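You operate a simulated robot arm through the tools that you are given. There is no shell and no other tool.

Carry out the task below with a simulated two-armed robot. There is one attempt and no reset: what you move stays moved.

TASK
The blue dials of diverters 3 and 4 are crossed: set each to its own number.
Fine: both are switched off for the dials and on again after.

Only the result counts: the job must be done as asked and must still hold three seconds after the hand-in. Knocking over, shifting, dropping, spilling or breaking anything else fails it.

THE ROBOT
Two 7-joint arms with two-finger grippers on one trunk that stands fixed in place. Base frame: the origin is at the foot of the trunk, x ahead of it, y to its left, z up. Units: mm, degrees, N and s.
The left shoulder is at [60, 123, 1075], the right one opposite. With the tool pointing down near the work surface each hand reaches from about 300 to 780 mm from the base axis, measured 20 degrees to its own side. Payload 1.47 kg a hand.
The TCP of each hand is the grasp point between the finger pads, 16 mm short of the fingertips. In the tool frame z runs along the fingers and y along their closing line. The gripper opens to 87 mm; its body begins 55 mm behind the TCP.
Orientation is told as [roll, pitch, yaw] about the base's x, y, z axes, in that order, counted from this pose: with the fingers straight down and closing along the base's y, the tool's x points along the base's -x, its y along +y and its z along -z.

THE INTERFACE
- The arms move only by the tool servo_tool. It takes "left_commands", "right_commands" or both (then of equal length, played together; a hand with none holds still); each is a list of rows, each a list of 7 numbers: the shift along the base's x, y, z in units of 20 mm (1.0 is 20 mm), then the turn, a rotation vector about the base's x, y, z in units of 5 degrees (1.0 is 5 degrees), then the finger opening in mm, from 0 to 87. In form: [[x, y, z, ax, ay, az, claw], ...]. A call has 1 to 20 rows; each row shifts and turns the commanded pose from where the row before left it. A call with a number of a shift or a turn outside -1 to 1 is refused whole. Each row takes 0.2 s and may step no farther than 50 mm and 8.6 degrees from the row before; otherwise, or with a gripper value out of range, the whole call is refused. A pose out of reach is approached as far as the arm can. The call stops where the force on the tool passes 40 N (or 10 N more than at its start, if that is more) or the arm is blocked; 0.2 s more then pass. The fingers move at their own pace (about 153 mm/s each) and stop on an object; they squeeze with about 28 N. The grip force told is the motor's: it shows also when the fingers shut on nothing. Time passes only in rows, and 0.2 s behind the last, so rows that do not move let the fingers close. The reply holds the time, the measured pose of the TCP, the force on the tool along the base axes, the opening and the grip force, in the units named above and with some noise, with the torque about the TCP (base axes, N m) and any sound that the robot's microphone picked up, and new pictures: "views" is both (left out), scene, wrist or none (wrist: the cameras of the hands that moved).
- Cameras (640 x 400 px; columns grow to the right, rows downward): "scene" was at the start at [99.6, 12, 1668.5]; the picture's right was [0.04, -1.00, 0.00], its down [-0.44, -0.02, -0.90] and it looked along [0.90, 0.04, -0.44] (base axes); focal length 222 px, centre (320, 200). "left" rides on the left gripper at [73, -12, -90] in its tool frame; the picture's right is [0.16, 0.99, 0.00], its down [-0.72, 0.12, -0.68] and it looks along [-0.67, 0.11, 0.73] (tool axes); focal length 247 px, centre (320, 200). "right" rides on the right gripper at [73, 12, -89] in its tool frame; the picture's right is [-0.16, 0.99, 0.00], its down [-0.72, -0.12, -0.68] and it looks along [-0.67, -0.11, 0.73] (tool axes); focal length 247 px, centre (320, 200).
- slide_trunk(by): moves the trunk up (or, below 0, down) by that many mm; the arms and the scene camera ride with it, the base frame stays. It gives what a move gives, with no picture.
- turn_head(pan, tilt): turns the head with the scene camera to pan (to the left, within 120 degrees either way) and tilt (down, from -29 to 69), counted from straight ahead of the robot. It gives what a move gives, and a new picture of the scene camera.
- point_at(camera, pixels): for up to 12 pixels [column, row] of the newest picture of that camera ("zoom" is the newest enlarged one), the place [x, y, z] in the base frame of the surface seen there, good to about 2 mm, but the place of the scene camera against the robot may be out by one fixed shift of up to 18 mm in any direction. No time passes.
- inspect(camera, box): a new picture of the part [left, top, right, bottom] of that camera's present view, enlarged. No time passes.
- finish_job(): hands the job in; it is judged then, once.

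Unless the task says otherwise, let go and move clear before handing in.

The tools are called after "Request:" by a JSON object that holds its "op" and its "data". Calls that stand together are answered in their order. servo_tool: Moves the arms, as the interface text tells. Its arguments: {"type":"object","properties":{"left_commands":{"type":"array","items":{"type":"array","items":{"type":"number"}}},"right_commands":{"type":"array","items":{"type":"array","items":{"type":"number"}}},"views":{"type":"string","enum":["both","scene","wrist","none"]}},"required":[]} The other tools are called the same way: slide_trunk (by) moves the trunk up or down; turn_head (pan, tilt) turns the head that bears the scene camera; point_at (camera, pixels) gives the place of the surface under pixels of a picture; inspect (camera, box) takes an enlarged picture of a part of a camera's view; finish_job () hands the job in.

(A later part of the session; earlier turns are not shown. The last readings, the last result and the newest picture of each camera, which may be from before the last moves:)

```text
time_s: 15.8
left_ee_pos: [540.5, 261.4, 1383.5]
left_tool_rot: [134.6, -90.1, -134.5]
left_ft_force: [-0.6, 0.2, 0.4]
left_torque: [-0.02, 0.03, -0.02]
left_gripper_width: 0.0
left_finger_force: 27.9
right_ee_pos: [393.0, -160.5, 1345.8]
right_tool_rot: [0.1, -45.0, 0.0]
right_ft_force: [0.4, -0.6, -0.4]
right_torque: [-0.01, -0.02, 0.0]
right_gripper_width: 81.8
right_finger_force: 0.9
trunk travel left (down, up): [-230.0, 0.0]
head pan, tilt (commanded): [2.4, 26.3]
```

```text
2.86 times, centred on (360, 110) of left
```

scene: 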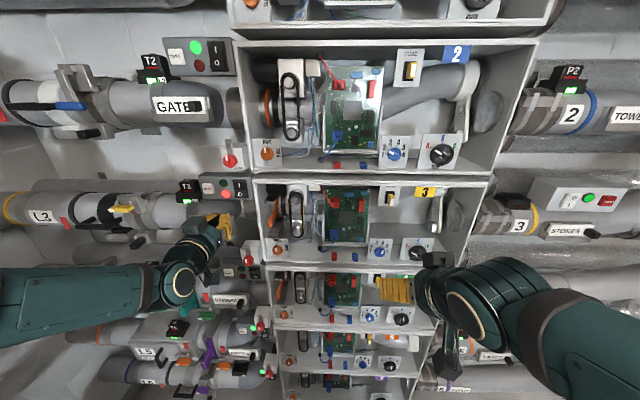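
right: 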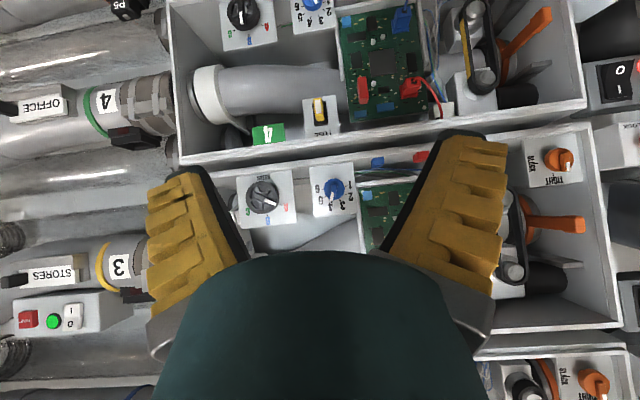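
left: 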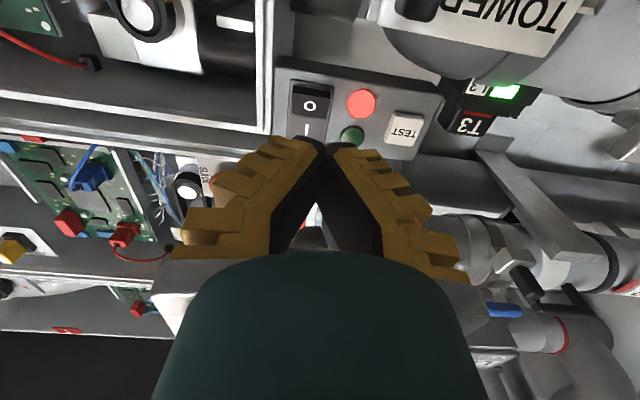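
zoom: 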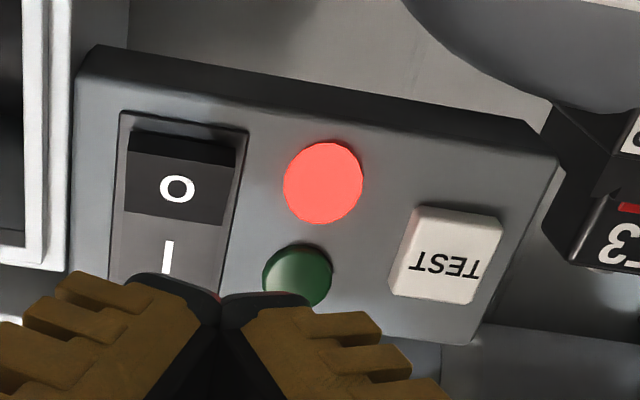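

Panel 3's rocker is at y≈256.5 with O at z≈1396 (pixel (311,103)), the same layout as panel 4. I'll advance and press its O half the same way.

Request:
{"op": "servo_tool", "data": {"left_commands": [[1, -0.3, 0.3, 0, 0, 0, 0], [1, 0, 0, 0, 0, 0, 0], [1, 0, 0, 0, 0, 0, 0], [1, 0, 0, 0, 0, 0, 0], [1, 0, 0, 0, 0, 0, 0], [0.2, 0, 0, 0, 0, 0, 0], [0.2, 0, 0, 0, 0, 0, 0], [0.2, 0, 0, 0, 0, 0, 0]], "views": "wrist"}}

Request:
{"op": "inspect", "data": {"camera": "scene", "box": [180, 160, 290, 240]}}

```text
time_s: 17.6
left_ee_pos: [653.8, 253.9, 1389.4]
left_tool_rot: [9.9, -90.0, -9.9]
left_ft_force: [-0.5, 1.0, -1.8]
left_torque: [-0.04, 0.08, 0.06]
left_gripper_width: 5.9
left_finger_force: 28.4
right_ee_pos: [393.2, -160.2, 1345.4]
right_tool_rot: [0.0, -45.0, 0.0]
right_ft_force: [1.0, 0.4, -0.2]
right_torque: [0.01, 0.0, 0.01]
right_gripper_width: 81.9
right_finger_force: 1.1
trunk travel left (down, up): [-230.0, 0.0]
head pan, tilt (commanded): [2.4, 26.3]
```

left: 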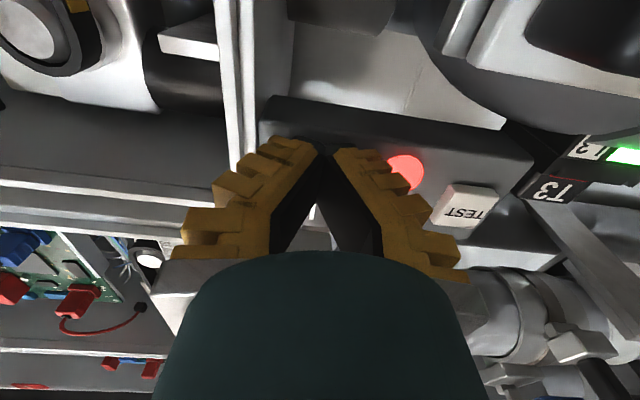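

```text
5.00 times, centred on (235, 200) of scene
```

zoom: 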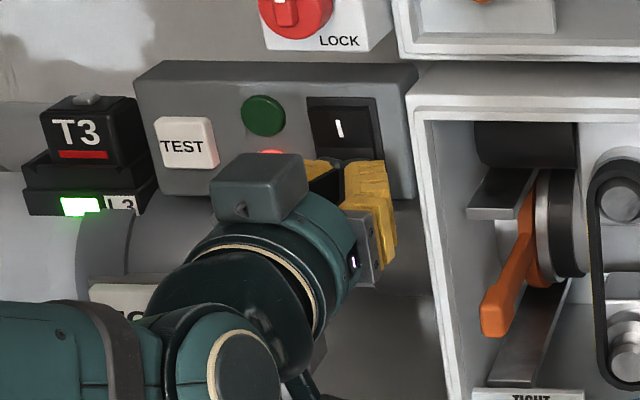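

The tips are at the O half and the lamp is still red. I'll push the last few millimetres.

Request:
{"op": "servo_tool", "data": {"left_commands": [[0.15, 0.05, 0, 0, 0, 0, 0], [0.15, 0.05, 0, 0, 0, 0, 0], [0.1, 0, 0, 0, 0, 0, 0]], "views": "wrist"}}

Request:
{"op": "inspect", "data": {"camera": "scene", "box": [180, 160, 290, 240]}}

```text
time_s: 18.4
left_ee_pos: [658.7, 255.3, 1389.1]
left_tool_rot: [12.2, -90.1, -12.2]
left_ft_force: [-19.7, -2.1, -5.9]
left_torque: [0.0, -0.11, 0.01]
left_gripper_width: 5.7
left_finger_force: 28.4
right_ee_pos: [391.0, -159.9, 1345.6]
right_tool_rot: [0.1, -45.2, 0.0]
right_ft_force: [-0.8, -0.3, 0.4]
right_torque: [0.01, 0.0, 0.01]
right_gripper_width: 81.9
right_finger_force: 1.3
trunk travel left (down, up): [-230.0, 0.0]
head pan, tilt (commanded): [2.4, 26.3]
```

left: 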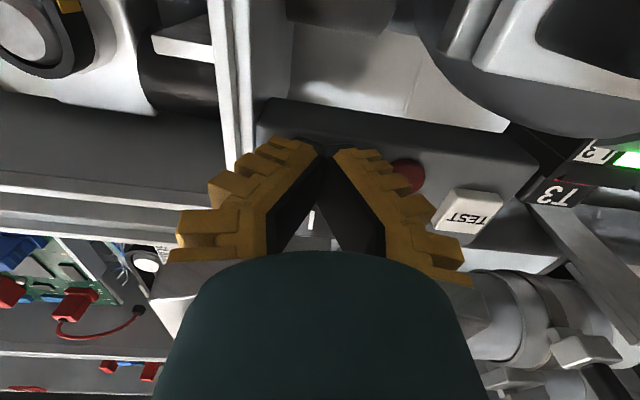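

```text
5.00 times, centred on (235, 200) of scene
```

zoom: 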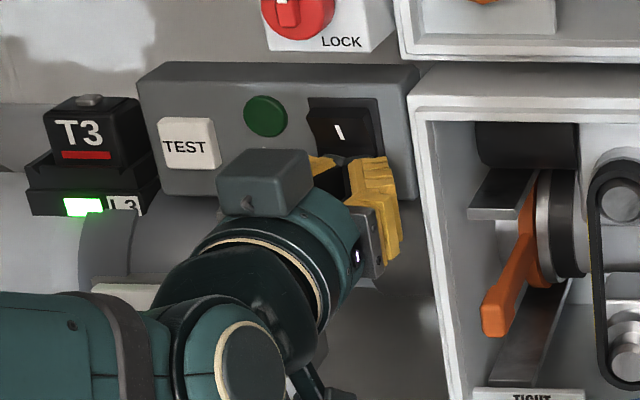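

Diverter 3's lamp is now dark too, so both are off. I'll draw the left hand back and bring the right hand, turning to point straight ahead, in front of dial 3.

Request:
{"op": "servo_tool", "data": {"left_commands": [[-0.5, 0, 0, 0, 0, 0, 0], [-1, 0, 0, 0, 0, 0, 0], [-1, 0, 0, 0, 0, 0, 0], [-1, 0, 0, 0, 0, 0, 0], [-1, 0, 0, 0, 0, 0, 0], [-1, 0, 0, 0, 0, 0, 0], [0, 0, 0, 0, 0, 0, 0], [0, 0, 0, 0, 0, 0, 0], [0, 0, 0, 0, 0, 0, 0], [0, 0, 0, 0, 0, 0, 0]], "right_commands": [[1, 0, -0.75, 0, 0, 0, 60], [1, 0, -0.75, 0, -1, 0, 60], [1, 0, -0.75, 0, -1, 0, 60], [1, 0, -0.75, 0, -1, 0, 60], [1, 0, -0.75, 0, -1, 0, 60], [1, 0, -0.75, 0, -1, 0, 60], [1, 0, -0.75, 0, -1, 0, 60], [1, 0, -0.75, 0, -1, 0, 60], [1, -0.2, -0.75, 0, -1, 0, 60], [0, 0, -0.75, 0, -1, 0, 60]], "views": "both"}}

```text
time_s: 20.6
left_ee_pos: [551.3, 254.7, 1389.1]
left_tool_rot: [30.6, -89.9, -30.6]
left_ft_force: [-1.0, -0.3, -0.3]
left_torque: [-0.03, 0.0, -0.02]
left_gripper_width: 0.0
left_finger_force: 28.5
right_ee_pos: [572.9, -163.9, 1195.3]
right_tool_rot: [157.5, -89.8, -157.5]
right_ft_force: [-0.1, 0.6, -0.3]
right_torque: [-0.02, -0.03, 0.03]
right_gripper_width: 64.5
right_finger_force: 3.5
trunk travel left (down, up): [-230.0, 0.0]
head pan, tilt (commanded): [2.4, 26.3]
```

scene: 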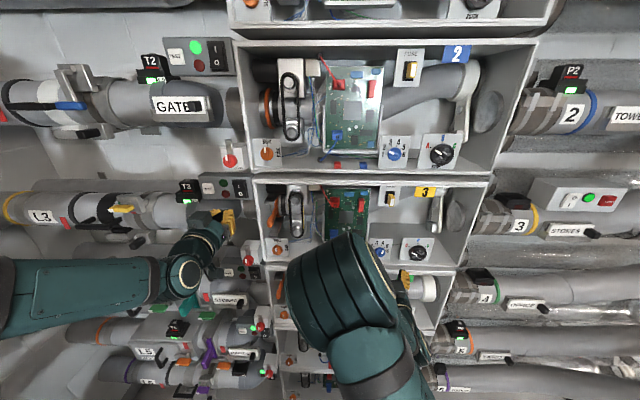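
right: 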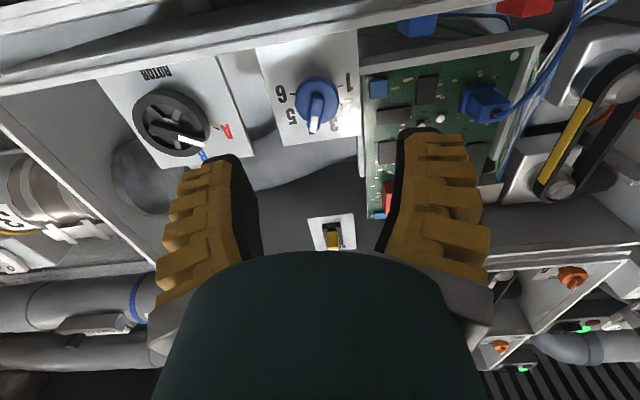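
left: 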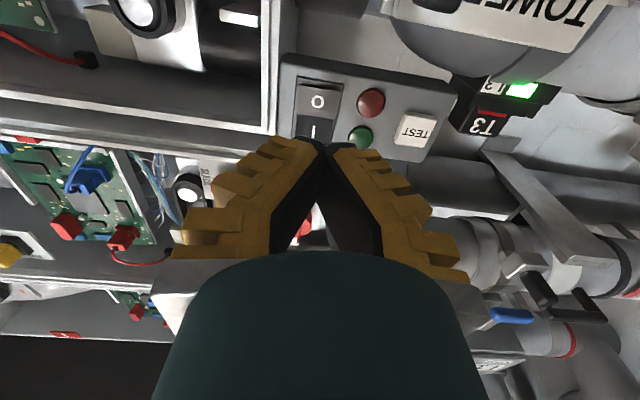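

The right hand is level with dial 3, which appears at (317,97) between the open fingers. I'll measure the knob from this closer view to centre the grip.

Request:
{"op": "inspect", "data": {"camera": "right", "box": [250, 50, 390, 150]}}

Request:
{"op": "point_at", "data": {"camera": "right", "pixels": [[317, 85], [296, 94], [298, 94], [338, 94], [336, 94], [317, 76], [317, 79], [317, 100], [314, 120], [314, 128], [317, 108], [345, 120]]}}

```text
4.00 times, centred on (320, 100) of right
```

zoom: 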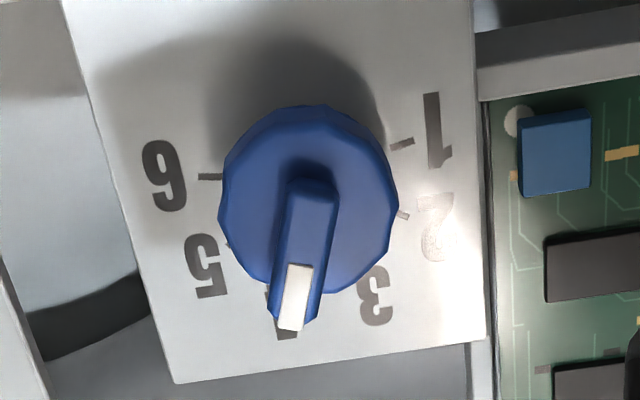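

```text
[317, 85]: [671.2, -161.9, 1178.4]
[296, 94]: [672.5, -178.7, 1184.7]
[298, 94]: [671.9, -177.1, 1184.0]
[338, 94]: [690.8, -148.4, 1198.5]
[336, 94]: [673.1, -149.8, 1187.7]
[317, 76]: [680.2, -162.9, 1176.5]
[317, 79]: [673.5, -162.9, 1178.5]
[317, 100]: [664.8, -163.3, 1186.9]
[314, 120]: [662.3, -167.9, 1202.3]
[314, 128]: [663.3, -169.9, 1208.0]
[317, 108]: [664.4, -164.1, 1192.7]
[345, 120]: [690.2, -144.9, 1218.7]
```

The knob's centre measures about (−164.2, 1194) in y,z with its body from x≈671 to the plate at 691; the hand is centred on it within a millimetre. I'll move in with the fingers open around the knob, stopping with tips about 5 mm off the plate.

Request:
{"op": "servo_tool", "data": {"right_commands": [[1, 0, -0.07, 0, 0, 0, 60], [1, 0, 0, 0, 0, 0, 60], [1, 0, 0, 0, 0, 0, 60], [1, 0, 0, 0, 0, 0, 60], [0.4, 0, 0, 0, 0, 0, 60], [0, 0, 0, 0, 0, 0, 60]], "views": "wrist"}}

```text
time_s: 22.0
left_ee_pos: [551.4, 255.1, 1390.3]
left_tool_rot: [88.3, -90.0, -88.4]
left_ft_force: [-0.4, -0.3, -0.7]
left_torque: [0.02, 0.01, 0.02]
left_gripper_width: 0.1
left_finger_force: 27.7
right_ee_pos: [662.9, -163.6, 1193.1]
right_tool_rot: [-174.1, -89.9, 174.3]
right_ft_force: [0.4, -0.1, 0.9]
right_torque: [-0.03, 0.03, -0.01]
right_gripper_width: 64.9
right_finger_force: 3.3
trunk travel left (down, up): [-230.0, 0.0]
head pan, tilt (commanded): [2.4, 26.3]
```

right: 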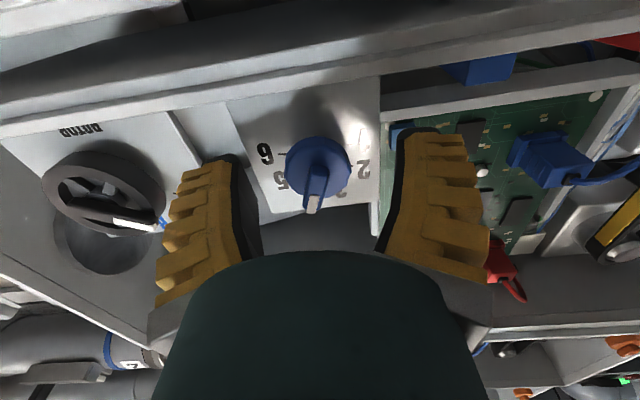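

The fingers straddle the knob well (left pad at col ~245, right pad at ~390, knob at 318). I'll go 5 mm deeper and close on the knob.

Request:
{"op": "servo_tool", "data": {"right_commands": [[0.25, 0, 0.03, 0, 0, 0, 60], [0, 0, 0, 0, 0, 0, 10], [0, 0, 0, 0, 0, 0, 10], [0, 0, 0, 0, 0, 0, 10]], "views": "wrist"}}

Request:
{"op": "inspect", "data": {"camera": "right", "box": [230, 90, 410, 260]}}

```text
time_s: 23.0
left_ee_pos: [552.0, 254.5, 1389.8]
left_tool_rot: [114.8, -89.9, -114.8]
left_ft_force: [-0.4, -0.3, 0.0]
left_torque: [0.0, 0.02, -0.01]
left_gripper_width: 0.1
left_finger_force: 28.0
right_ee_pos: [666.8, -165.1, 1193.4]
right_tool_rot: [136.5, -89.9, -136.5]
right_ft_force: [-3.1, -7.0, -0.5]
right_torque: [0.0, -0.33, 0.04]
right_gripper_width: 25.9
right_finger_force: 30.0
trunk travel left (down, up): [-230.0, 0.0]
head pan, tilt (commanded): [2.4, 26.3]
```

right: 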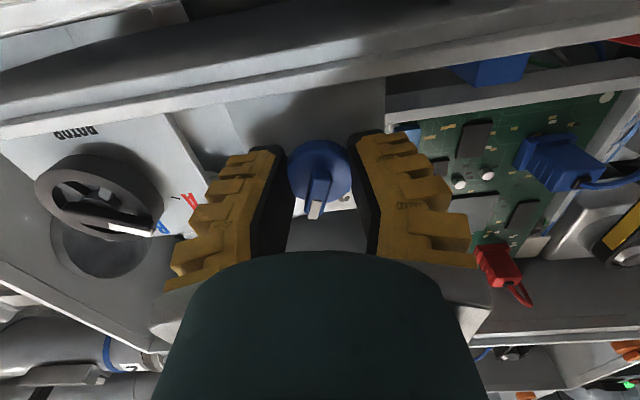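

```text
2.35 times, centred on (320, 175) of right
```

zoom: 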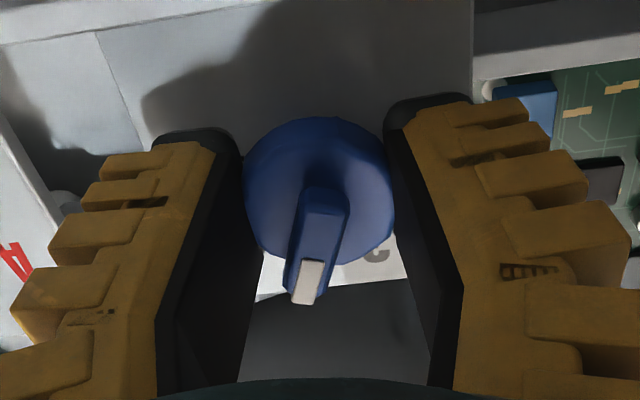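

The knob is gripped (30 N, width 25.9). Now I'll turn it counter-clockwise as seen by the robot, about −x, first 20°, and check.

Request:
{"op": "servo_tool", "data": {"right_commands": [[0, 0, 0, -1, 0, 0, 10], [0, 0, 0, -1, 0, 0, 10], [0, 0, 0, -1, 0, 0, 10], [0, 0, 0, -1, 0, 0, 10]], "views": "wrist"}}

Request:
{"op": "inspect", "data": {"camera": "right", "box": [230, 90, 410, 260]}}

```text
time_s: 24.0
left_ee_pos: [551.6, 253.9, 1389.9]
left_tool_rot: [100.4, -90.0, -100.5]
left_ft_force: [-0.4, -0.6, 0.5]
left_torque: [0.0, -0.01, -0.02]
left_gripper_width: 0.0
left_finger_force: 28.1
right_ee_pos: [666.3, -165.3, 1195.0]
right_tool_rot: [-90.0, -70.1, 90.0]
right_ft_force: [-3.4, -9.1, -0.3]
right_torque: [0.02, 0.14, -0.13]
right_gripper_width: 25.9
right_finger_force: 30.3
trunk travel left (down, up): [-230.0, 0.0]
head pan, tilt (commanded): [2.4, 26.3]
```

right: 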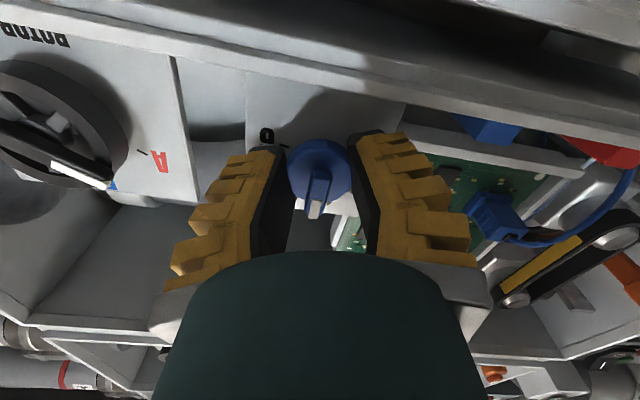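

```text
2.35 times, centred on (320, 175) of right
```

zoom: 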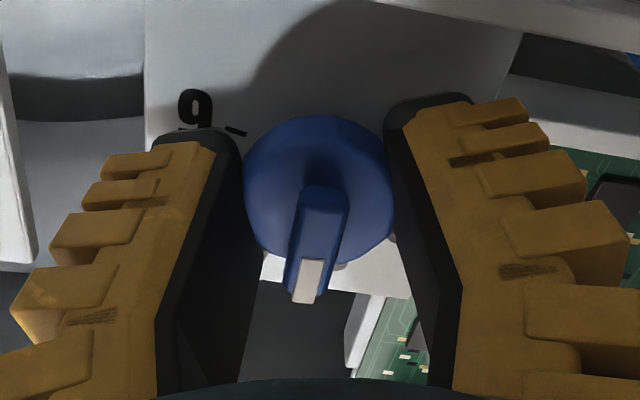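

The knob turned with the hand (mark unchanged between the pads, 20° done). I'll turn the remaining 20°.

Request:
{"op": "servo_tool", "data": {"right_commands": [[0, 0, 0, -1, 0, 0, 10], [0, 0, 0, -1, 0, 0, 10], [0, 0, 0, -1, 0, 0, 10], [0, 0, 0, -1, 0, 0, 10], [0, 0, 0, 0, 0, 0, 10]], "views": "wrist"}}

Request:
{"op": "inspect", "data": {"camera": "right", "box": [230, 90, 410, 260]}}

Request:
{"op": "inspect", "data": {"camera": "scene", "box": [340, 220, 440, 290]}}

```text
time_s: 25.2
left_ee_pos: [552.7, 252.8, 1391.1]
left_tool_rot: [99.1, -89.9, -99.1]
left_ft_force: [0.5, -0.5, -0.6]
left_torque: [0.0, -0.02, 0.02]
left_gripper_width: 0.0
left_finger_force: 27.9
right_ee_pos: [666.2, -166.7, 1194.3]
right_tool_rot: [-90.0, -49.9, 90.0]
right_ft_force: [-2.3, -8.9, -0.1]
right_torque: [-0.01, 0.02, -0.12]
right_gripper_width: 24.9
right_finger_force: 30.2
trunk travel left (down, up): [-230.0, 0.0]
head pan, tilt (commanded): [2.4, 26.3]
```

right: 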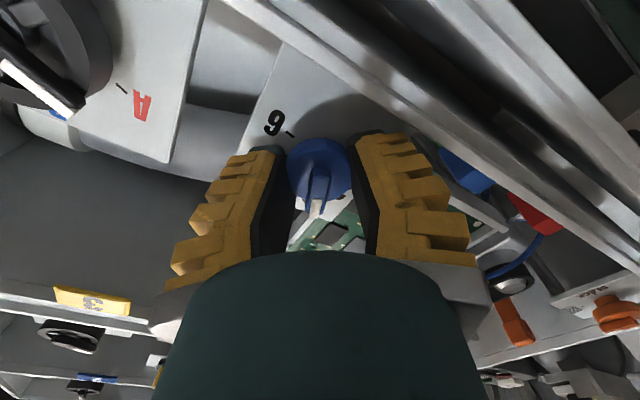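

```text
2.35 times, centred on (320, 175) of right
```

zoom: 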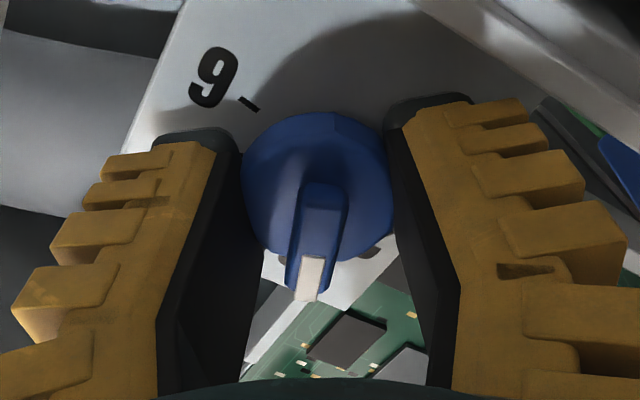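

```text
5.71 times, centred on (390, 255) of scene
```

zoom: 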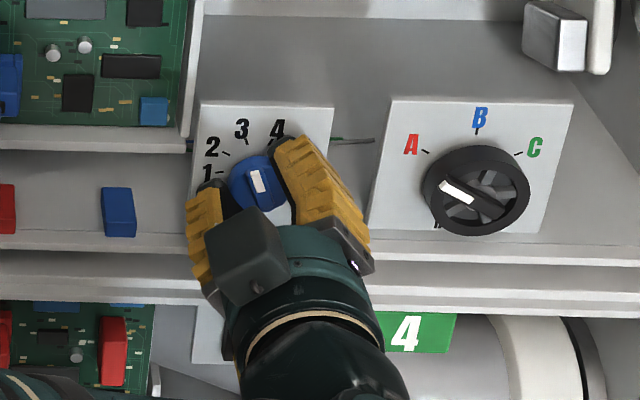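

The scene zoom shows dial 3's white mark now turned to "3" (zoom (258,180) pointing up-left). I'll open only slightly, so the lower finger keeps clear of the box lip, and back out.

Request:
{"op": "servo_tool", "data": {"right_commands": [[0, 0, 0, 0, 0, 0, 36], [0, 0, 0, 0, 0, 0, 36], [-0.5, 0, 0, 0, 0, 0, 36], [-1, 0, 0, 0, 0, 0, 36], [-1, 0, 0, 0, 0, 0, 50], [-1, 0, 0, 0, 0, 0, 60], [-1, 0, 0, 0, 0, 0, 60]], "views": "both"}}

Request:
{"op": "inspect", "data": {"camera": "right", "box": [230, 40, 410, 160]}}

Request:
{"op": "inspect", "data": {"camera": "scene", "box": [340, 220, 440, 290]}}

```text
time_s: 26.8
left_ee_pos: [551.3, 256.1, 1388.8]
left_tool_rot: [163.3, -90.0, -163.3]
left_ft_force: [0.0, -0.2, -0.2]
left_torque: [-0.04, 0.04, 0.02]
left_gripper_width: 0.2
left_finger_force: 28.3
right_ee_pos: [576.4, -165.2, 1194.7]
right_tool_rot: [-90.0, -50.0, 90.1]
right_ft_force: [-0.5, 1.0, 0.3]
right_torque: [0.02, -0.01, 0.01]
right_gripper_width: 64.6
right_finger_force: 3.1
trunk travel left (down, up): [-230.0, 0.0]
head pan, tilt (commanded): [2.4, 26.3]
```

scene: 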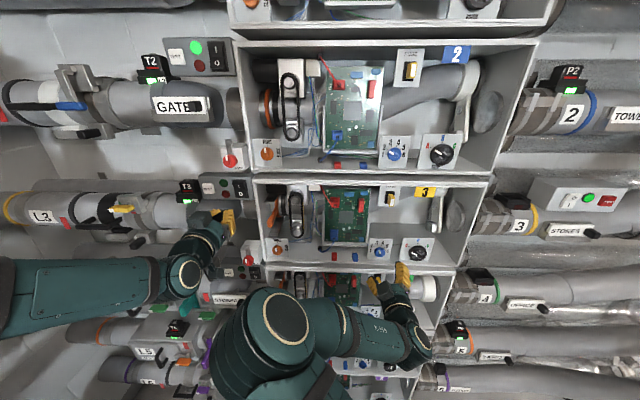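
right: 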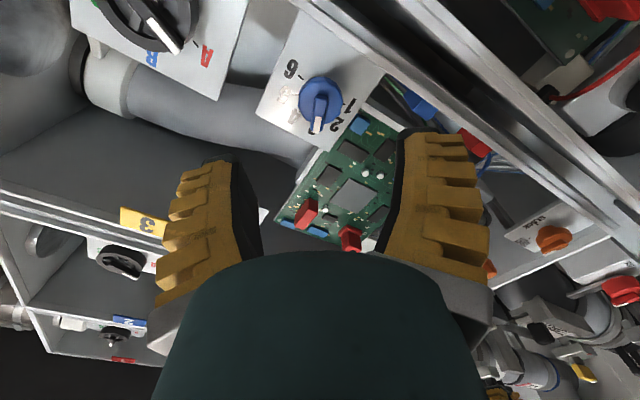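

```text
3.33 times, centred on (320, 100) of right
```

zoom: 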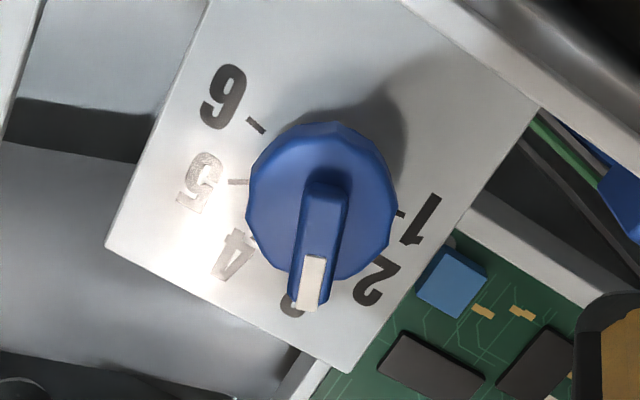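

```text
5.71 times, centred on (390, 255) of scene
```

zoom: 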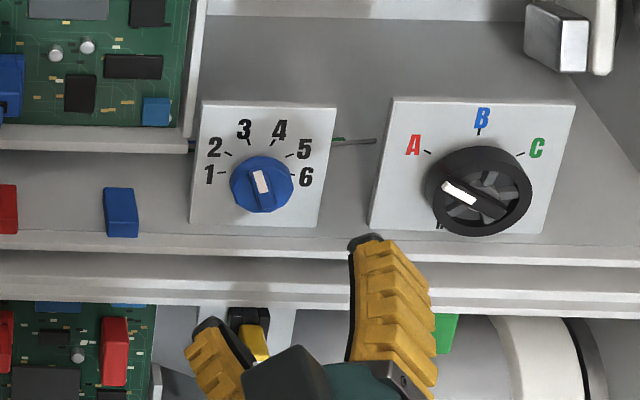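

Dial 3 now reads 3 in both views (the ridge tip covers the "3" at zoom (300,300)). Next I'll take the right hand down about 316 mm in front of dial 4, rolling it to −20°.

Request:
{"op": "point_at", "data": {"camera": "right", "pixels": [[318, 129], [322, 98], [320, 115]]}}

Request:
{"op": "servo_tool", "data": {"right_commands": [[-0.5, 0, -1, 0, 0, 0, 60], [0, 0, -1, 0, 0, 0, 60], [0, 0, -1, 1, 0, 0, 60], [0, 0, -1, 1, 0, 0, 60], [0, 0, -1, 1, 0, 0, 60], [0, 0, -1, 1, 0, 0, 60], [0, 0, -1, 0, 0, 0, 60], [0, 0, -1, 0, 0, 0, 60], [0, 0, -1, 0, 0, 0, 60], [0, 0, -1, 0, 0, 0, 60], [0, 0, -1, 0, 0, 0, 60], [0, 0, -1, 0, 0, 0, 60], [0, 0, -1, 0, 0, 0, 60], [0, 0, -1, 0, 0, 0, 60], [0, 0, -1, 0, 0, 0, 60], [0, 0, -0.8, 0, 0, 0, 60], [0, 0, 0, 0, 0, 0, 60]], "views": "both"}}

```text
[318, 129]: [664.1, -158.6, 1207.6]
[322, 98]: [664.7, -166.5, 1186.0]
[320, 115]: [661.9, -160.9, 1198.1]
```

```text
time_s: 30.4
left_ee_pos: [552.2, 256.3, 1389.6]
left_tool_rot: [80.0, -90.0, -80.0]
left_ft_force: [0.1, -0.1, -0.2]
left_torque: [0.03, -0.04, 0.03]
left_gripper_width: 0.2
left_finger_force: 28.7
right_ee_pos: [543.2, -76.1, 1028.0]
right_tool_rot: [-89.9, -69.9, 90.0]
right_ft_force: [-0.2, -0.6, 0.5]
right_torque: [0.03, 0.04, 0.02]
right_gripper_width: 64.6
right_finger_force: 3.6
right hand out of reach, approached as far as the arm can: row 6, 7, 8, 9, 10, 11, 12, 13, 14, 15, 16
trunk travel left (down, up): [-230.0, 0.0]
head pan, tilt (commanded): [2.4, 26.3]
```

scene: 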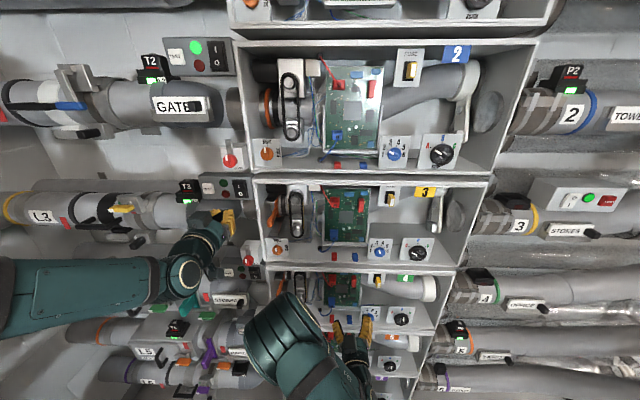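
right: 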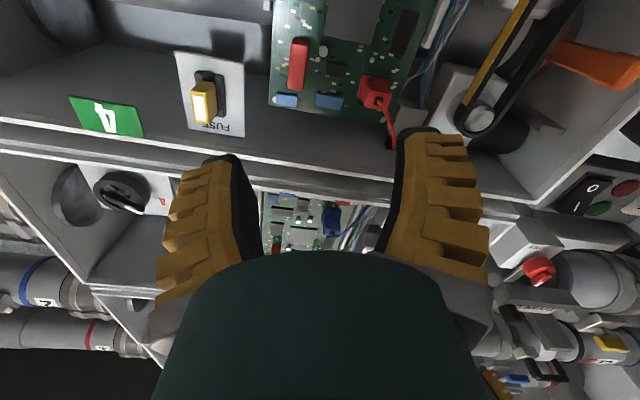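

Dial 3's ridge measures 20° left of vertical, exactly on 3. The right hand can't go so low with the trunk raised, so I'll lower the trunk (both hands are clear of the wall by 100 mm).

Request:
{"op": "slide_trunk", "data": {"by": -220}}

Request:
{"op": "servo_tool", "data": {"right_commands": [[0.3, -1, 0.8, 0, 0, 0, 60], [0.3, -1, 0.8, 0, 0, 0, 60], [0.3, -1, 0.8, 0, 0, 0, 60], [0, -1, 0.8, 0, 0, 0, 60], [0, -0.4, 0.3, 0, 0, 0, 60], [0, 0, 0, 0, 0, 0, 60]], "views": "both"}}

```text
time_s: 32.7
left_ee_pos: [550.0, 255.1, 1168.3]
left_tool_rot: [125.3, -90.0, -125.3]
left_ft_force: [-0.5, 0.2, 0.2]
left_torque: [-0.02, -0.02, 0.02]
left_gripper_width: 0.0
left_finger_force: 27.9
right_ee_pos: [543.1, -74.8, 808.7]
right_tool_rot: [-90.0, -70.0, 90.0]
right_ft_force: [0.0, 0.4, 0.1]
right_torque: [0.04, 0.02, 0.02]
right_gripper_width: 64.6
right_finger_force: 3.2
trunk travel left (down, up): [-10.0, 220.0]
head pan, tilt (commanded): [2.4, 26.3]
```

```text
time_s: 34.1
left_ee_pos: [551.9, 256.0, 1170.2]
left_tool_rot: [75.2, -89.9, -75.1]
left_ft_force: [0.0, 0.3, 0.2]
left_torque: [0.0, -0.01, 0.02]
left_gripper_width: 0.0
left_finger_force: 27.8
right_ee_pos: [560.5, -163.2, 877.2]
right_tool_rot: [-90.0, -70.0, 90.0]
right_ft_force: [-1.0, -0.2, 0.2]
right_torque: [0.01, -0.03, -0.02]
right_gripper_width: 64.5
right_finger_force: 3.1
trunk travel left (down, up): [-10.0, 220.0]
head pan, tilt (commanded): [2.4, 26.3]
```

scene: 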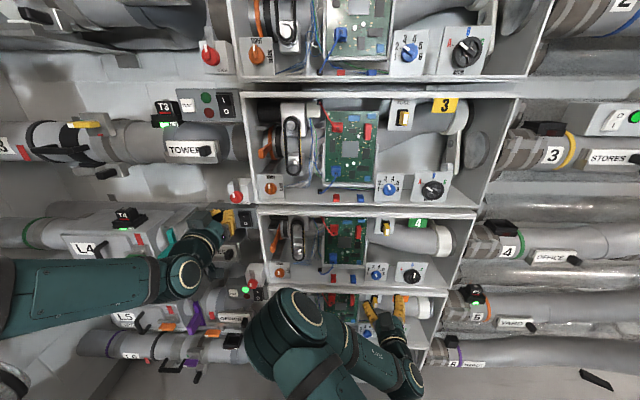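
right: 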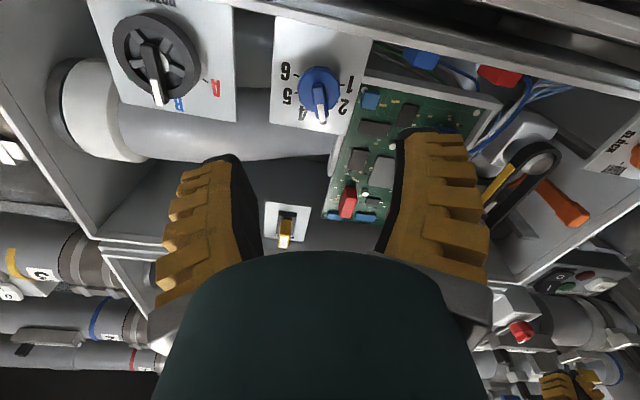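

The right hand is now in front of dial 4, which shows at (320,92) with its mark on 3. I'll measure the knob to centre on it.

Request:
{"op": "inspect", "data": {"camera": "right", "box": [250, 45, 390, 145]}}

Request:
{"op": "point_at", "data": {"camera": "right", "pixels": [[301, 92], [338, 92], [320, 72], [320, 75], [300, 85], [338, 85], [321, 122], [320, 96], [340, 110], [302, 98], [337, 98], [320, 80]]}}

```text
4.00 times, centred on (320, 95) of right
```

zoom: 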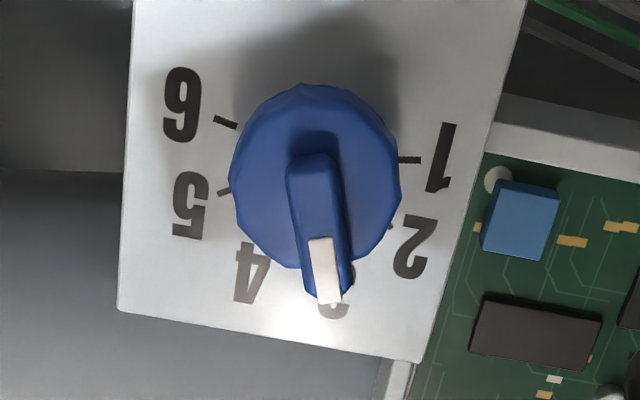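

```text
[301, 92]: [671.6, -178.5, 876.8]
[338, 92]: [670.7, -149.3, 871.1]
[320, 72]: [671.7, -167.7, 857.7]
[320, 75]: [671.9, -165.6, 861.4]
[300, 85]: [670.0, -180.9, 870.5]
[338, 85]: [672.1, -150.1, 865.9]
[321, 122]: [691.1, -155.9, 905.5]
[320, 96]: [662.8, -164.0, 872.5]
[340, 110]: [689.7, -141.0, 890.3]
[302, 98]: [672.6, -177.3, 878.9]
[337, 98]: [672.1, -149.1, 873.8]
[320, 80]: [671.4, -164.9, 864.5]
```

Request:
{"op": "point_at", "data": {"camera": "right", "pixels": [[318, 87], [319, 95], [321, 110], [322, 119], [318, 68], [316, 70], [298, 89], [339, 89], [310, 70], [330, 70], [306, 106], [336, 102]]}}

```text
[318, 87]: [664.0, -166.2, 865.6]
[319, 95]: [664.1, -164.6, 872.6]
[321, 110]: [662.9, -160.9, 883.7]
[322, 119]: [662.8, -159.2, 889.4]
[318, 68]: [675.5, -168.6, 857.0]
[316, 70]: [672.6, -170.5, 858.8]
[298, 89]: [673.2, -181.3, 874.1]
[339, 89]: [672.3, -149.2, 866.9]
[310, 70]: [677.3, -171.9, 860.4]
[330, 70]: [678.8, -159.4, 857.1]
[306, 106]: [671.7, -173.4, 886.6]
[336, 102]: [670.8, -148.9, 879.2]
```

Fitting the rim points gives dial 4's centre at about (−165, 873.5). I'll shift the hand accordingly and move in with open fingers.

Request:
{"op": "servo_tool", "data": {"right_commands": [[1, -0.09, -0.185, 0, 0, 0, 60], [1, 0, 0, 0, 0, 0, 60], [1, 0, 0, 0, 0, 0, 60], [1, 0, 0, 0, 0, 0, 60], [1, 0, 0, 0, 0, 0, 60], [0, 0, 0, 0, 0, 0, 60]], "views": "wrist"}}

Request:
{"op": "inspect", "data": {"camera": "right", "box": [210, 80, 430, 260]}}

```text
time_s: 35.5
left_ee_pos: [551.6, 256.0, 1170.4]
left_tool_rot: [80.2, -90.0, -80.5]
left_ft_force: [0.2, 0.0, 0.4]
left_torque: [0.0, 0.02, -0.03]
left_gripper_width: 0.3
left_finger_force: 28.1
right_ee_pos: [652.7, -147.8, 893.4]
right_tool_rot: [-89.8, -70.0, 89.8]
right_ft_force: [-0.6, 0.0, -0.2]
right_torque: [-0.01, 0.01, -0.02]
right_gripper_width: 64.7
right_finger_force: 3.4
right hand out of reach, approached as far as the arm can: row 2, 3, 4, 5
trunk travel left (down, up): [-10.0, 220.0]
head pan, tilt (commanded): [2.4, 26.3]
```

right: 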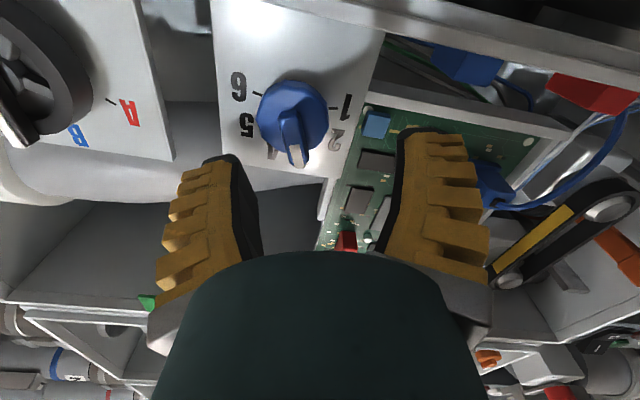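

```text
2.22 times, centred on (320, 170) of right
```

zoom: 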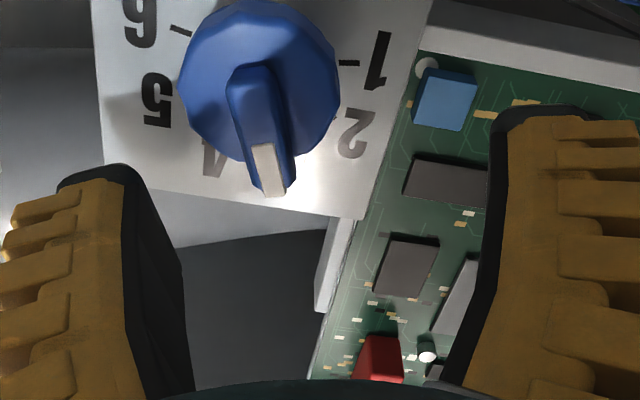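

The hand stopped at (653,−148,893), unable to reach: the elbow has swung inward (scene (290,330)) after the −40° roll. Nothing was touched; I'll back off and roll to +20° to bring the elbow back out to the right.

Request:
{"op": "servo_tool", "data": {"right_commands": [[-1, 0, 0, 0, 0, 0, 60], [-1, 0, 0, 0, 0, 0, 60], [-1, -0.3, 0, 1, 0, 0, 60], [-1, -0.3, 0, 1, 0, 0, 60], [0, -0.5, 0, 1, 0, 0, 60], [0, -0.5, 0, 1, 0, 0, 60], [0, -0.5, 0, 1, 0, 0, 60], [0, -0.5, 0, 1, 0, 0, 60], [0, 0, 0, 1, 0, 0, 60], [0, 0, 0, 1, 0, 0, 60]], "views": "both"}}

```text
time_s: 37.7
left_ee_pos: [551.5, 255.5, 1169.1]
left_tool_rot: [80.0, -90.0, -80.1]
left_ft_force: [0.0, -0.1, -0.1]
left_torque: [0.01, -0.01, -0.01]
left_gripper_width: 0.1
left_finger_force: 28.5
right_ee_pos: [569.9, -193.5, 900.8]
right_tool_rot: [89.9, -69.9, -89.9]
right_ft_force: [0.7, 0.5, 0.1]
right_torque: [0.01, -0.01, 0.01]
right_gripper_width: 64.6
right_finger_force: 2.8
right hand out of reach, approached as far as the arm can: row 7, 8
trunk travel left (down, up): [-10.0, 220.0]
head pan, tilt (commanded): [2.4, 26.3]
```

scene: 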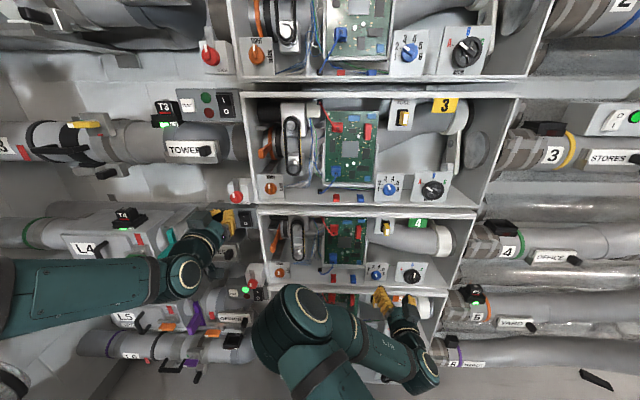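
right: 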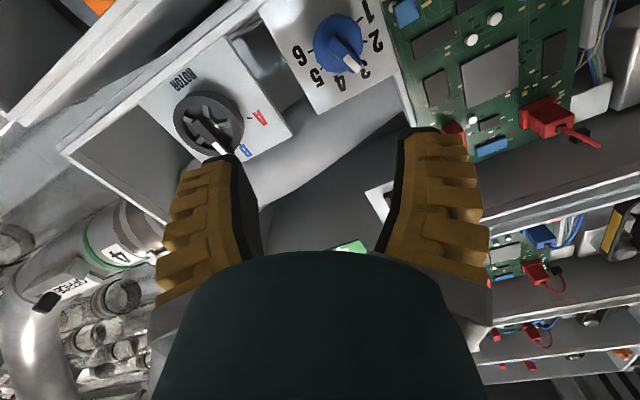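

The elbow is still tucked to the left at (290,320). I'll retreat the right hand outward to the right with the fingers tipped 45° down again, as in the posture where the elbow stood on the outside.

Request:
{"op": "servo_tool", "data": {"right_commands": [[0, -1, 0.3, -1, 0, 0, 60], [0, -1, 0.3, -1, 0, 0, 60], [0, -1, 0.3, -1, 0, 0, 60], [0, -1, 0.3, -1, 0, 0, 60], [-1, -1, 0.3, 0, 1, 0, 60], [-1, -1, 0.3, 0, 1, 0, 60], [-1, -1, 0.3, 0, 1, 0, 60], [-1, -1, 0.3, 0, 1, 0, 60], [-1, -1, 0.3, 0, 1, 0, 60], [-1, -1, 0.3, 0, 1, 0, 60], [-1, -1, 0.3, 0, 1, 0, 60], [-1, 0, 0.3, 0, 1, 0, 60], [-1, 0, 0.3, 0, 1, 0, 60], [-1, 0, 0, 0, 0, 0, 60], [0, 0, 0, 0, 0, 0, 60]], "views": "scene"}}

```text
time_s: 40.9
left_ee_pos: [552.2, 255.6, 1171.0]
left_tool_rot: [67.3, -89.9, -67.4]
left_ft_force: [0.4, -0.2, 0.9]
left_torque: [-0.01, 0.04, -0.03]
left_gripper_width: 0.0
left_finger_force: 28.2
right_ee_pos: [361.7, -360.2, 1012.0]
right_tool_rot: [0.2, -45.0, -0.1]
right_ft_force: [-0.2, 0.3, -0.7]
right_torque: [0.01, 0.01, -0.02]
right_gripper_width: 64.7
right_finger_force: 3.3
right hand out of reach, approached as far as the arm can: row 1, 2, 3, 4, 5, 6, 7
trunk travel left (down, up): [-10.0, 220.0]
head pan, tilt (commanded): [2.4, 26.3]
```

scene: 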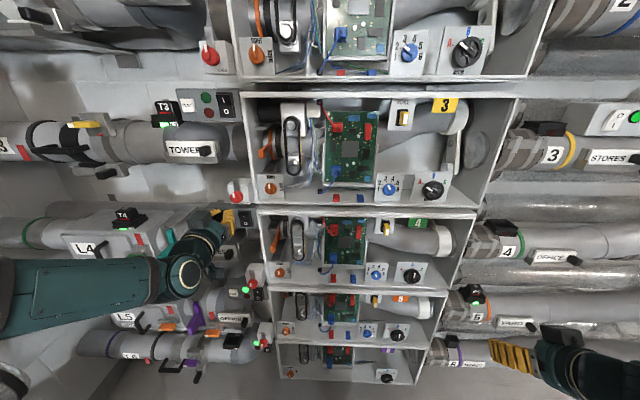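

The elbow is back on the outside. Now I'll bring the right hand forward and level at dial 4's height but further right (y≈−260), to approach from that side.

Request:
{"op": "servo_tool", "data": {"right_commands": [[1, 0.5, -0.7, 0, 0, 0, 60], [1, 0.5, -0.7, 0, -1, 0, 60], [1, 0.5, -0.7, 0, -1, 0, 60], [1, 0.5, -0.7, 0, -1, 0, 60], [1, 0.5, -0.7, 0, -1, 0, 60], [1, 0.5, -0.7, 0, -1, 0, 60], [1, 0.5, -0.7, 0, -1, 0, 60], [1, 0.5, -0.7, 0, -1, 0, 60], [1, 0.5, -0.7, 0, -1, 0, 60], [1, 0.5, -0.7, 0, -1, 0, 60], [0, 0, 0, 0, 0, 0, 60]], "views": "both"}}

```text
time_s: 43.3
left_ee_pos: [551.9, 256.2, 1169.7]
left_tool_rot: [114.8, -89.9, -114.8]
left_ft_force: [0.7, 0.2, 1.2]
left_torque: [-0.02, -0.01, 0.01]
left_gripper_width: 0.0
left_finger_force: 28.4
right_ee_pos: [572.2, -265.7, 874.4]
right_tool_rot: [-163.3, -89.9, 163.4]
right_ft_force: [0.4, -0.1, 0.4]
right_torque: [0.01, 0.01, 0.01]
right_gripper_width: 64.6
right_finger_force: 2.9
right hand out of reach, approached as far as the arm can: row 3
trunk travel left (down, up): [-10.0, 220.0]
head pan, tilt (commanded): [2.4, 26.3]
```

scene: 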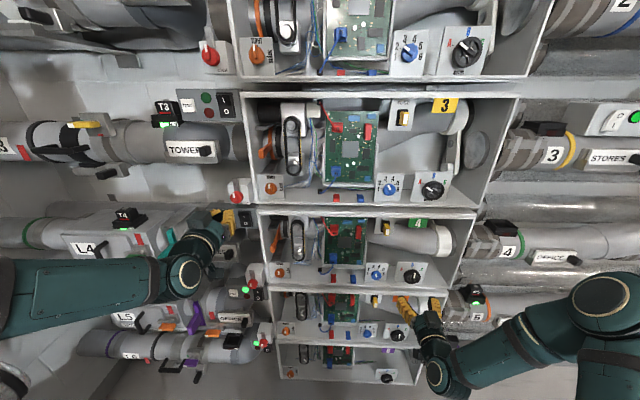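
right: 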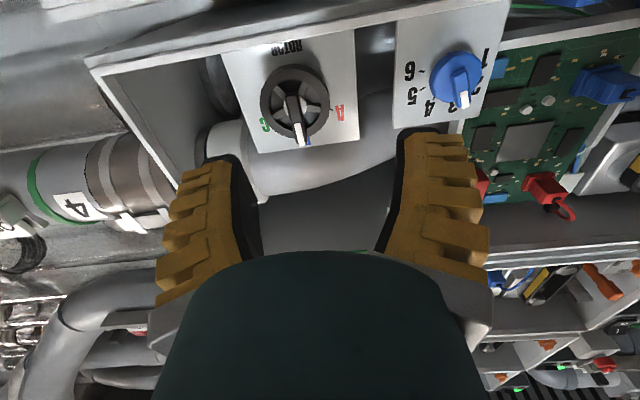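

The right hand is level at (572,−266,874) with the elbow out to the right. I'll slide it left to y≈−165.

Request:
{"op": "servo_tool", "data": {"right_commands": [[0.3, 1, 0, 0, 0, 0, 60], [0.3, 1, 0, 0, 0, 0, 60], [0.3, 1, 0, 0, 0, 0, 60], [0.3, 1, 0, 0, 0, 0, 60], [0, 1, 0, 0, 0, 0, 60], [0, 0, 0, 0, 0, 0, 60]], "views": "both"}}

```text
time_s: 44.7
left_ee_pos: [551.8, 255.7, 1170.8]
left_tool_rot: [85.3, -90.0, -85.5]
left_ft_force: [-1.0, -0.3, -0.3]
left_torque: [0.01, 0.01, -0.01]
left_gripper_width: 0.1
left_finger_force: 27.5
right_ee_pos: [594.8, -165.5, 875.7]
right_tool_rot: [-104.6, -89.9, 104.6]
right_ft_force: [-0.3, 0.7, 0.1]
right_torque: [0.0, -0.03, 0.0]
right_gripper_width: 64.8
right_finger_force: 3.7
trunk travel left (down, up): [-10.0, 220.0]
head pan, tilt (commanded): [2.4, 26.3]
```

scene: 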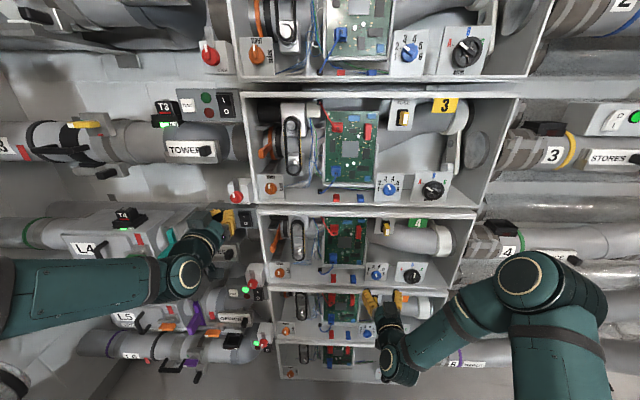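
right: 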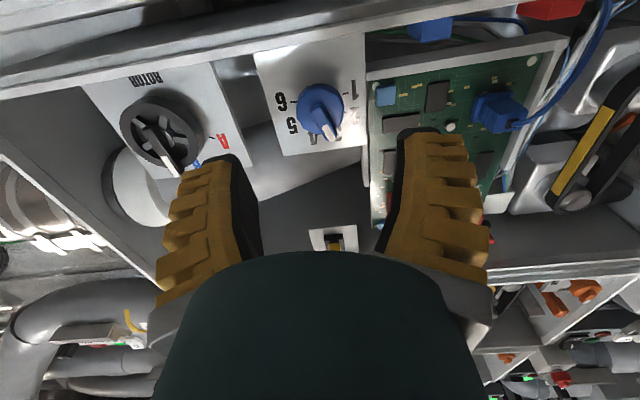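

The reach works now. I'll re-measure dial 4's knob rim from here before moving in.

Request:
{"op": "inspect", "data": {"camera": "right", "box": [250, 55, 390, 155]}}

Request:
{"op": "point_at", "data": {"camera": "right", "pixels": [[299, 103], [301, 98], [342, 103], [340, 98], [305, 120], [339, 115], [310, 90], [330, 88], [316, 106], [333, 136], [320, 115], [320, 88]]}}

```text
4.00 times, centred on (320, 105) of right
```

zoom: 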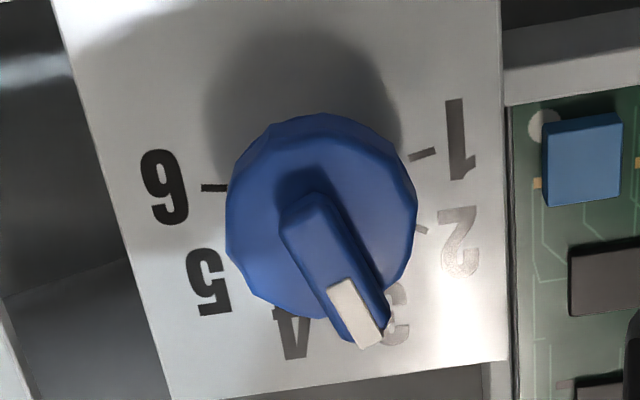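

```text
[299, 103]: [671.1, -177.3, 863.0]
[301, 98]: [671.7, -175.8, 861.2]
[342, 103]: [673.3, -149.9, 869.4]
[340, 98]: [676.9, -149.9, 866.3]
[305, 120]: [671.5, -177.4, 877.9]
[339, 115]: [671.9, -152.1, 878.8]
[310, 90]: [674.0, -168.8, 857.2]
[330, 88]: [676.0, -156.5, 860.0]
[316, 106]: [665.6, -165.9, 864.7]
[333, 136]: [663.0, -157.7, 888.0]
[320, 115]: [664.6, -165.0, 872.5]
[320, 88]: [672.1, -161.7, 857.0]
```

Dial 4's knob centre comes out near (−164.3, 873). I'll make that small correction and move in around the knob.

Request:
{"op": "servo_tool", "data": {"right_commands": [[1, 0.05, -0.14, 0, 0, 0, 60], [1, 0, 0, 0, 0, 0, 60], [1, 0, 0, 0, 0, 0, 60], [0.4, 0, 0, 0, 0, 0, 60], [0, 0, 0, 0, 0, 0, 60]], "views": "wrist"}}

```text
time_s: 45.9
left_ee_pos: [551.4, 255.8, 1169.8]
left_tool_rot: [87.7, -90.1, -87.7]
left_ft_force: [1.4, -0.1, 0.0]
left_torque: [-0.03, 0.0, -0.01]
left_gripper_width: 0.0
left_finger_force: 27.9
right_ee_pos: [661.9, -164.8, 870.8]
right_tool_rot: [10.0, -89.9, -10.0]
right_ft_force: [-0.4, 0.4, 0.8]
right_torque: [0.02, -0.01, 0.0]
right_gripper_width: 64.7
right_finger_force: 3.4
trunk travel left (down, up): [-10.0, 220.0]
head pan, tilt (commanded): [2.4, 26.3]
```

right: 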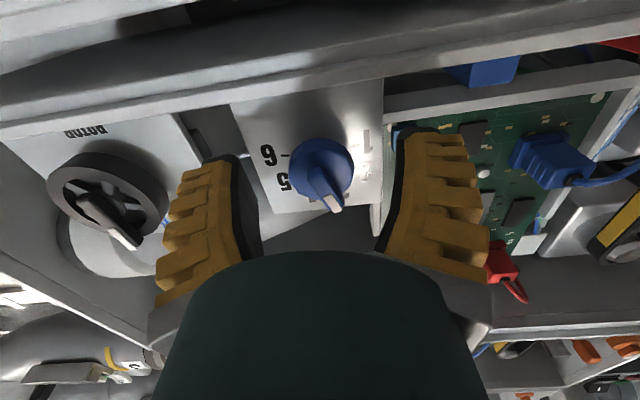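

The knob sits at (320,167) between the pads, the same picture as for dial 3. I'll go 5 mm deeper and close.

Request:
{"op": "servo_tool", "data": {"right_commands": [[0.25, 0.02, 0.08, 0, 0, 0, 60], [0, 0, 0, 0, 0, 0, 10], [0, 0, 0, 0, 0, 0, 10], [0, 0, 0, 0, 0, 0, 10]], "views": "wrist"}}

Request:
{"op": "inspect", "data": {"camera": "right", "box": [230, 90, 410, 260]}}

```text
time_s: 46.9
left_ee_pos: [551.7, 255.3, 1168.9]
left_tool_rot: [165.3, -90.0, -165.3]
left_ft_force: [0.5, -0.6, -0.9]
left_torque: [0.01, -0.01, 0.0]
left_gripper_width: 0.0
left_finger_force: 27.9
right_ee_pos: [666.3, -164.5, 874.5]
right_tool_rot: [174.4, -90.0, -174.4]
right_ft_force: [-6.1, 1.0, 1.5]
right_torque: [0.02, -0.49, -0.11]
right_gripper_width: 26.4
right_finger_force: 30.3
trunk travel left (down, up): [-10.0, 220.0]
head pan, tilt (commanded): [2.4, 26.3]
```

right: 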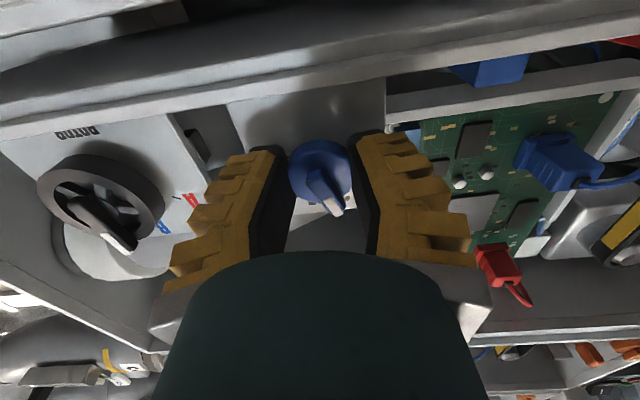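

```text
2.35 times, centred on (320, 175) of right
```

zoom: 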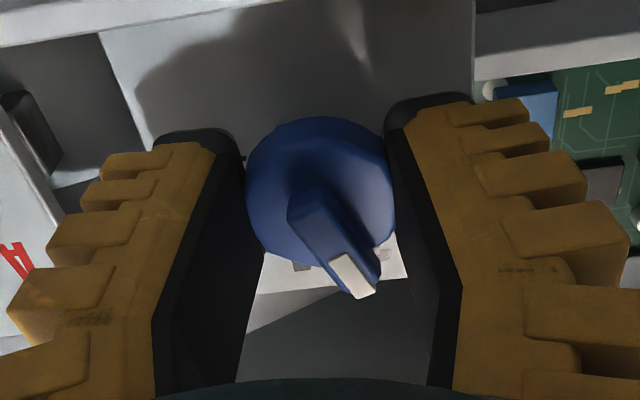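

Dial 4 is gripped like dial 3 was (30 N, width 26.4). I'll now turn it clockwise as seen by the robot (+x), 20° first.

Request:
{"op": "servo_tool", "data": {"right_commands": [[0, 0, 0, 1, 0, 0, 10], [0, 0, 0, 1, 0, 0, 10], [0, 0, 0, 1, 0, 0, 10], [0, 0, 0, 1, 0, 0, 10]], "views": "wrist"}}

Request:
{"op": "inspect", "data": {"camera": "right", "box": [230, 90, 410, 260]}}

```text
time_s: 47.9
left_ee_pos: [551.7, 254.6, 1169.7]
left_tool_rot: [109.6, -90.1, -109.5]
left_ft_force: [-0.4, 0.2, -1.0]
left_torque: [-0.01, 0.03, 0.0]
left_gripper_width: 0.0
left_finger_force: 28.1
right_ee_pos: [664.8, -165.5, 873.1]
right_tool_rot: [90.2, -69.9, -90.2]
right_ft_force: [-0.1, -5.1, 2.9]
right_torque: [-0.01, -0.32, -0.26]
right_gripper_width: 25.7
right_finger_force: 30.5
trunk travel left (down, up): [-10.0, 220.0]
head pan, tilt (commanded): [2.4, 26.3]
```

right: 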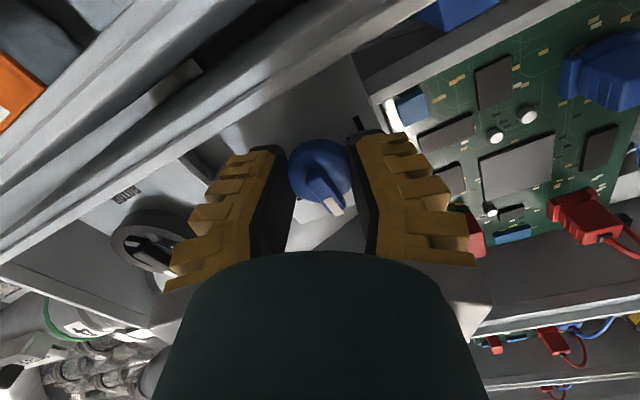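

```text
2.35 times, centred on (320, 175) of right
```

zoom: 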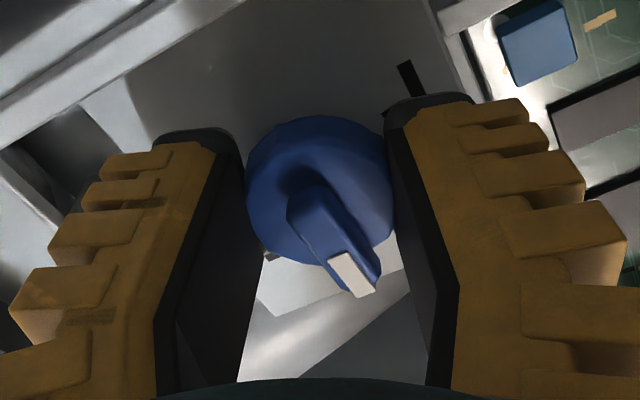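

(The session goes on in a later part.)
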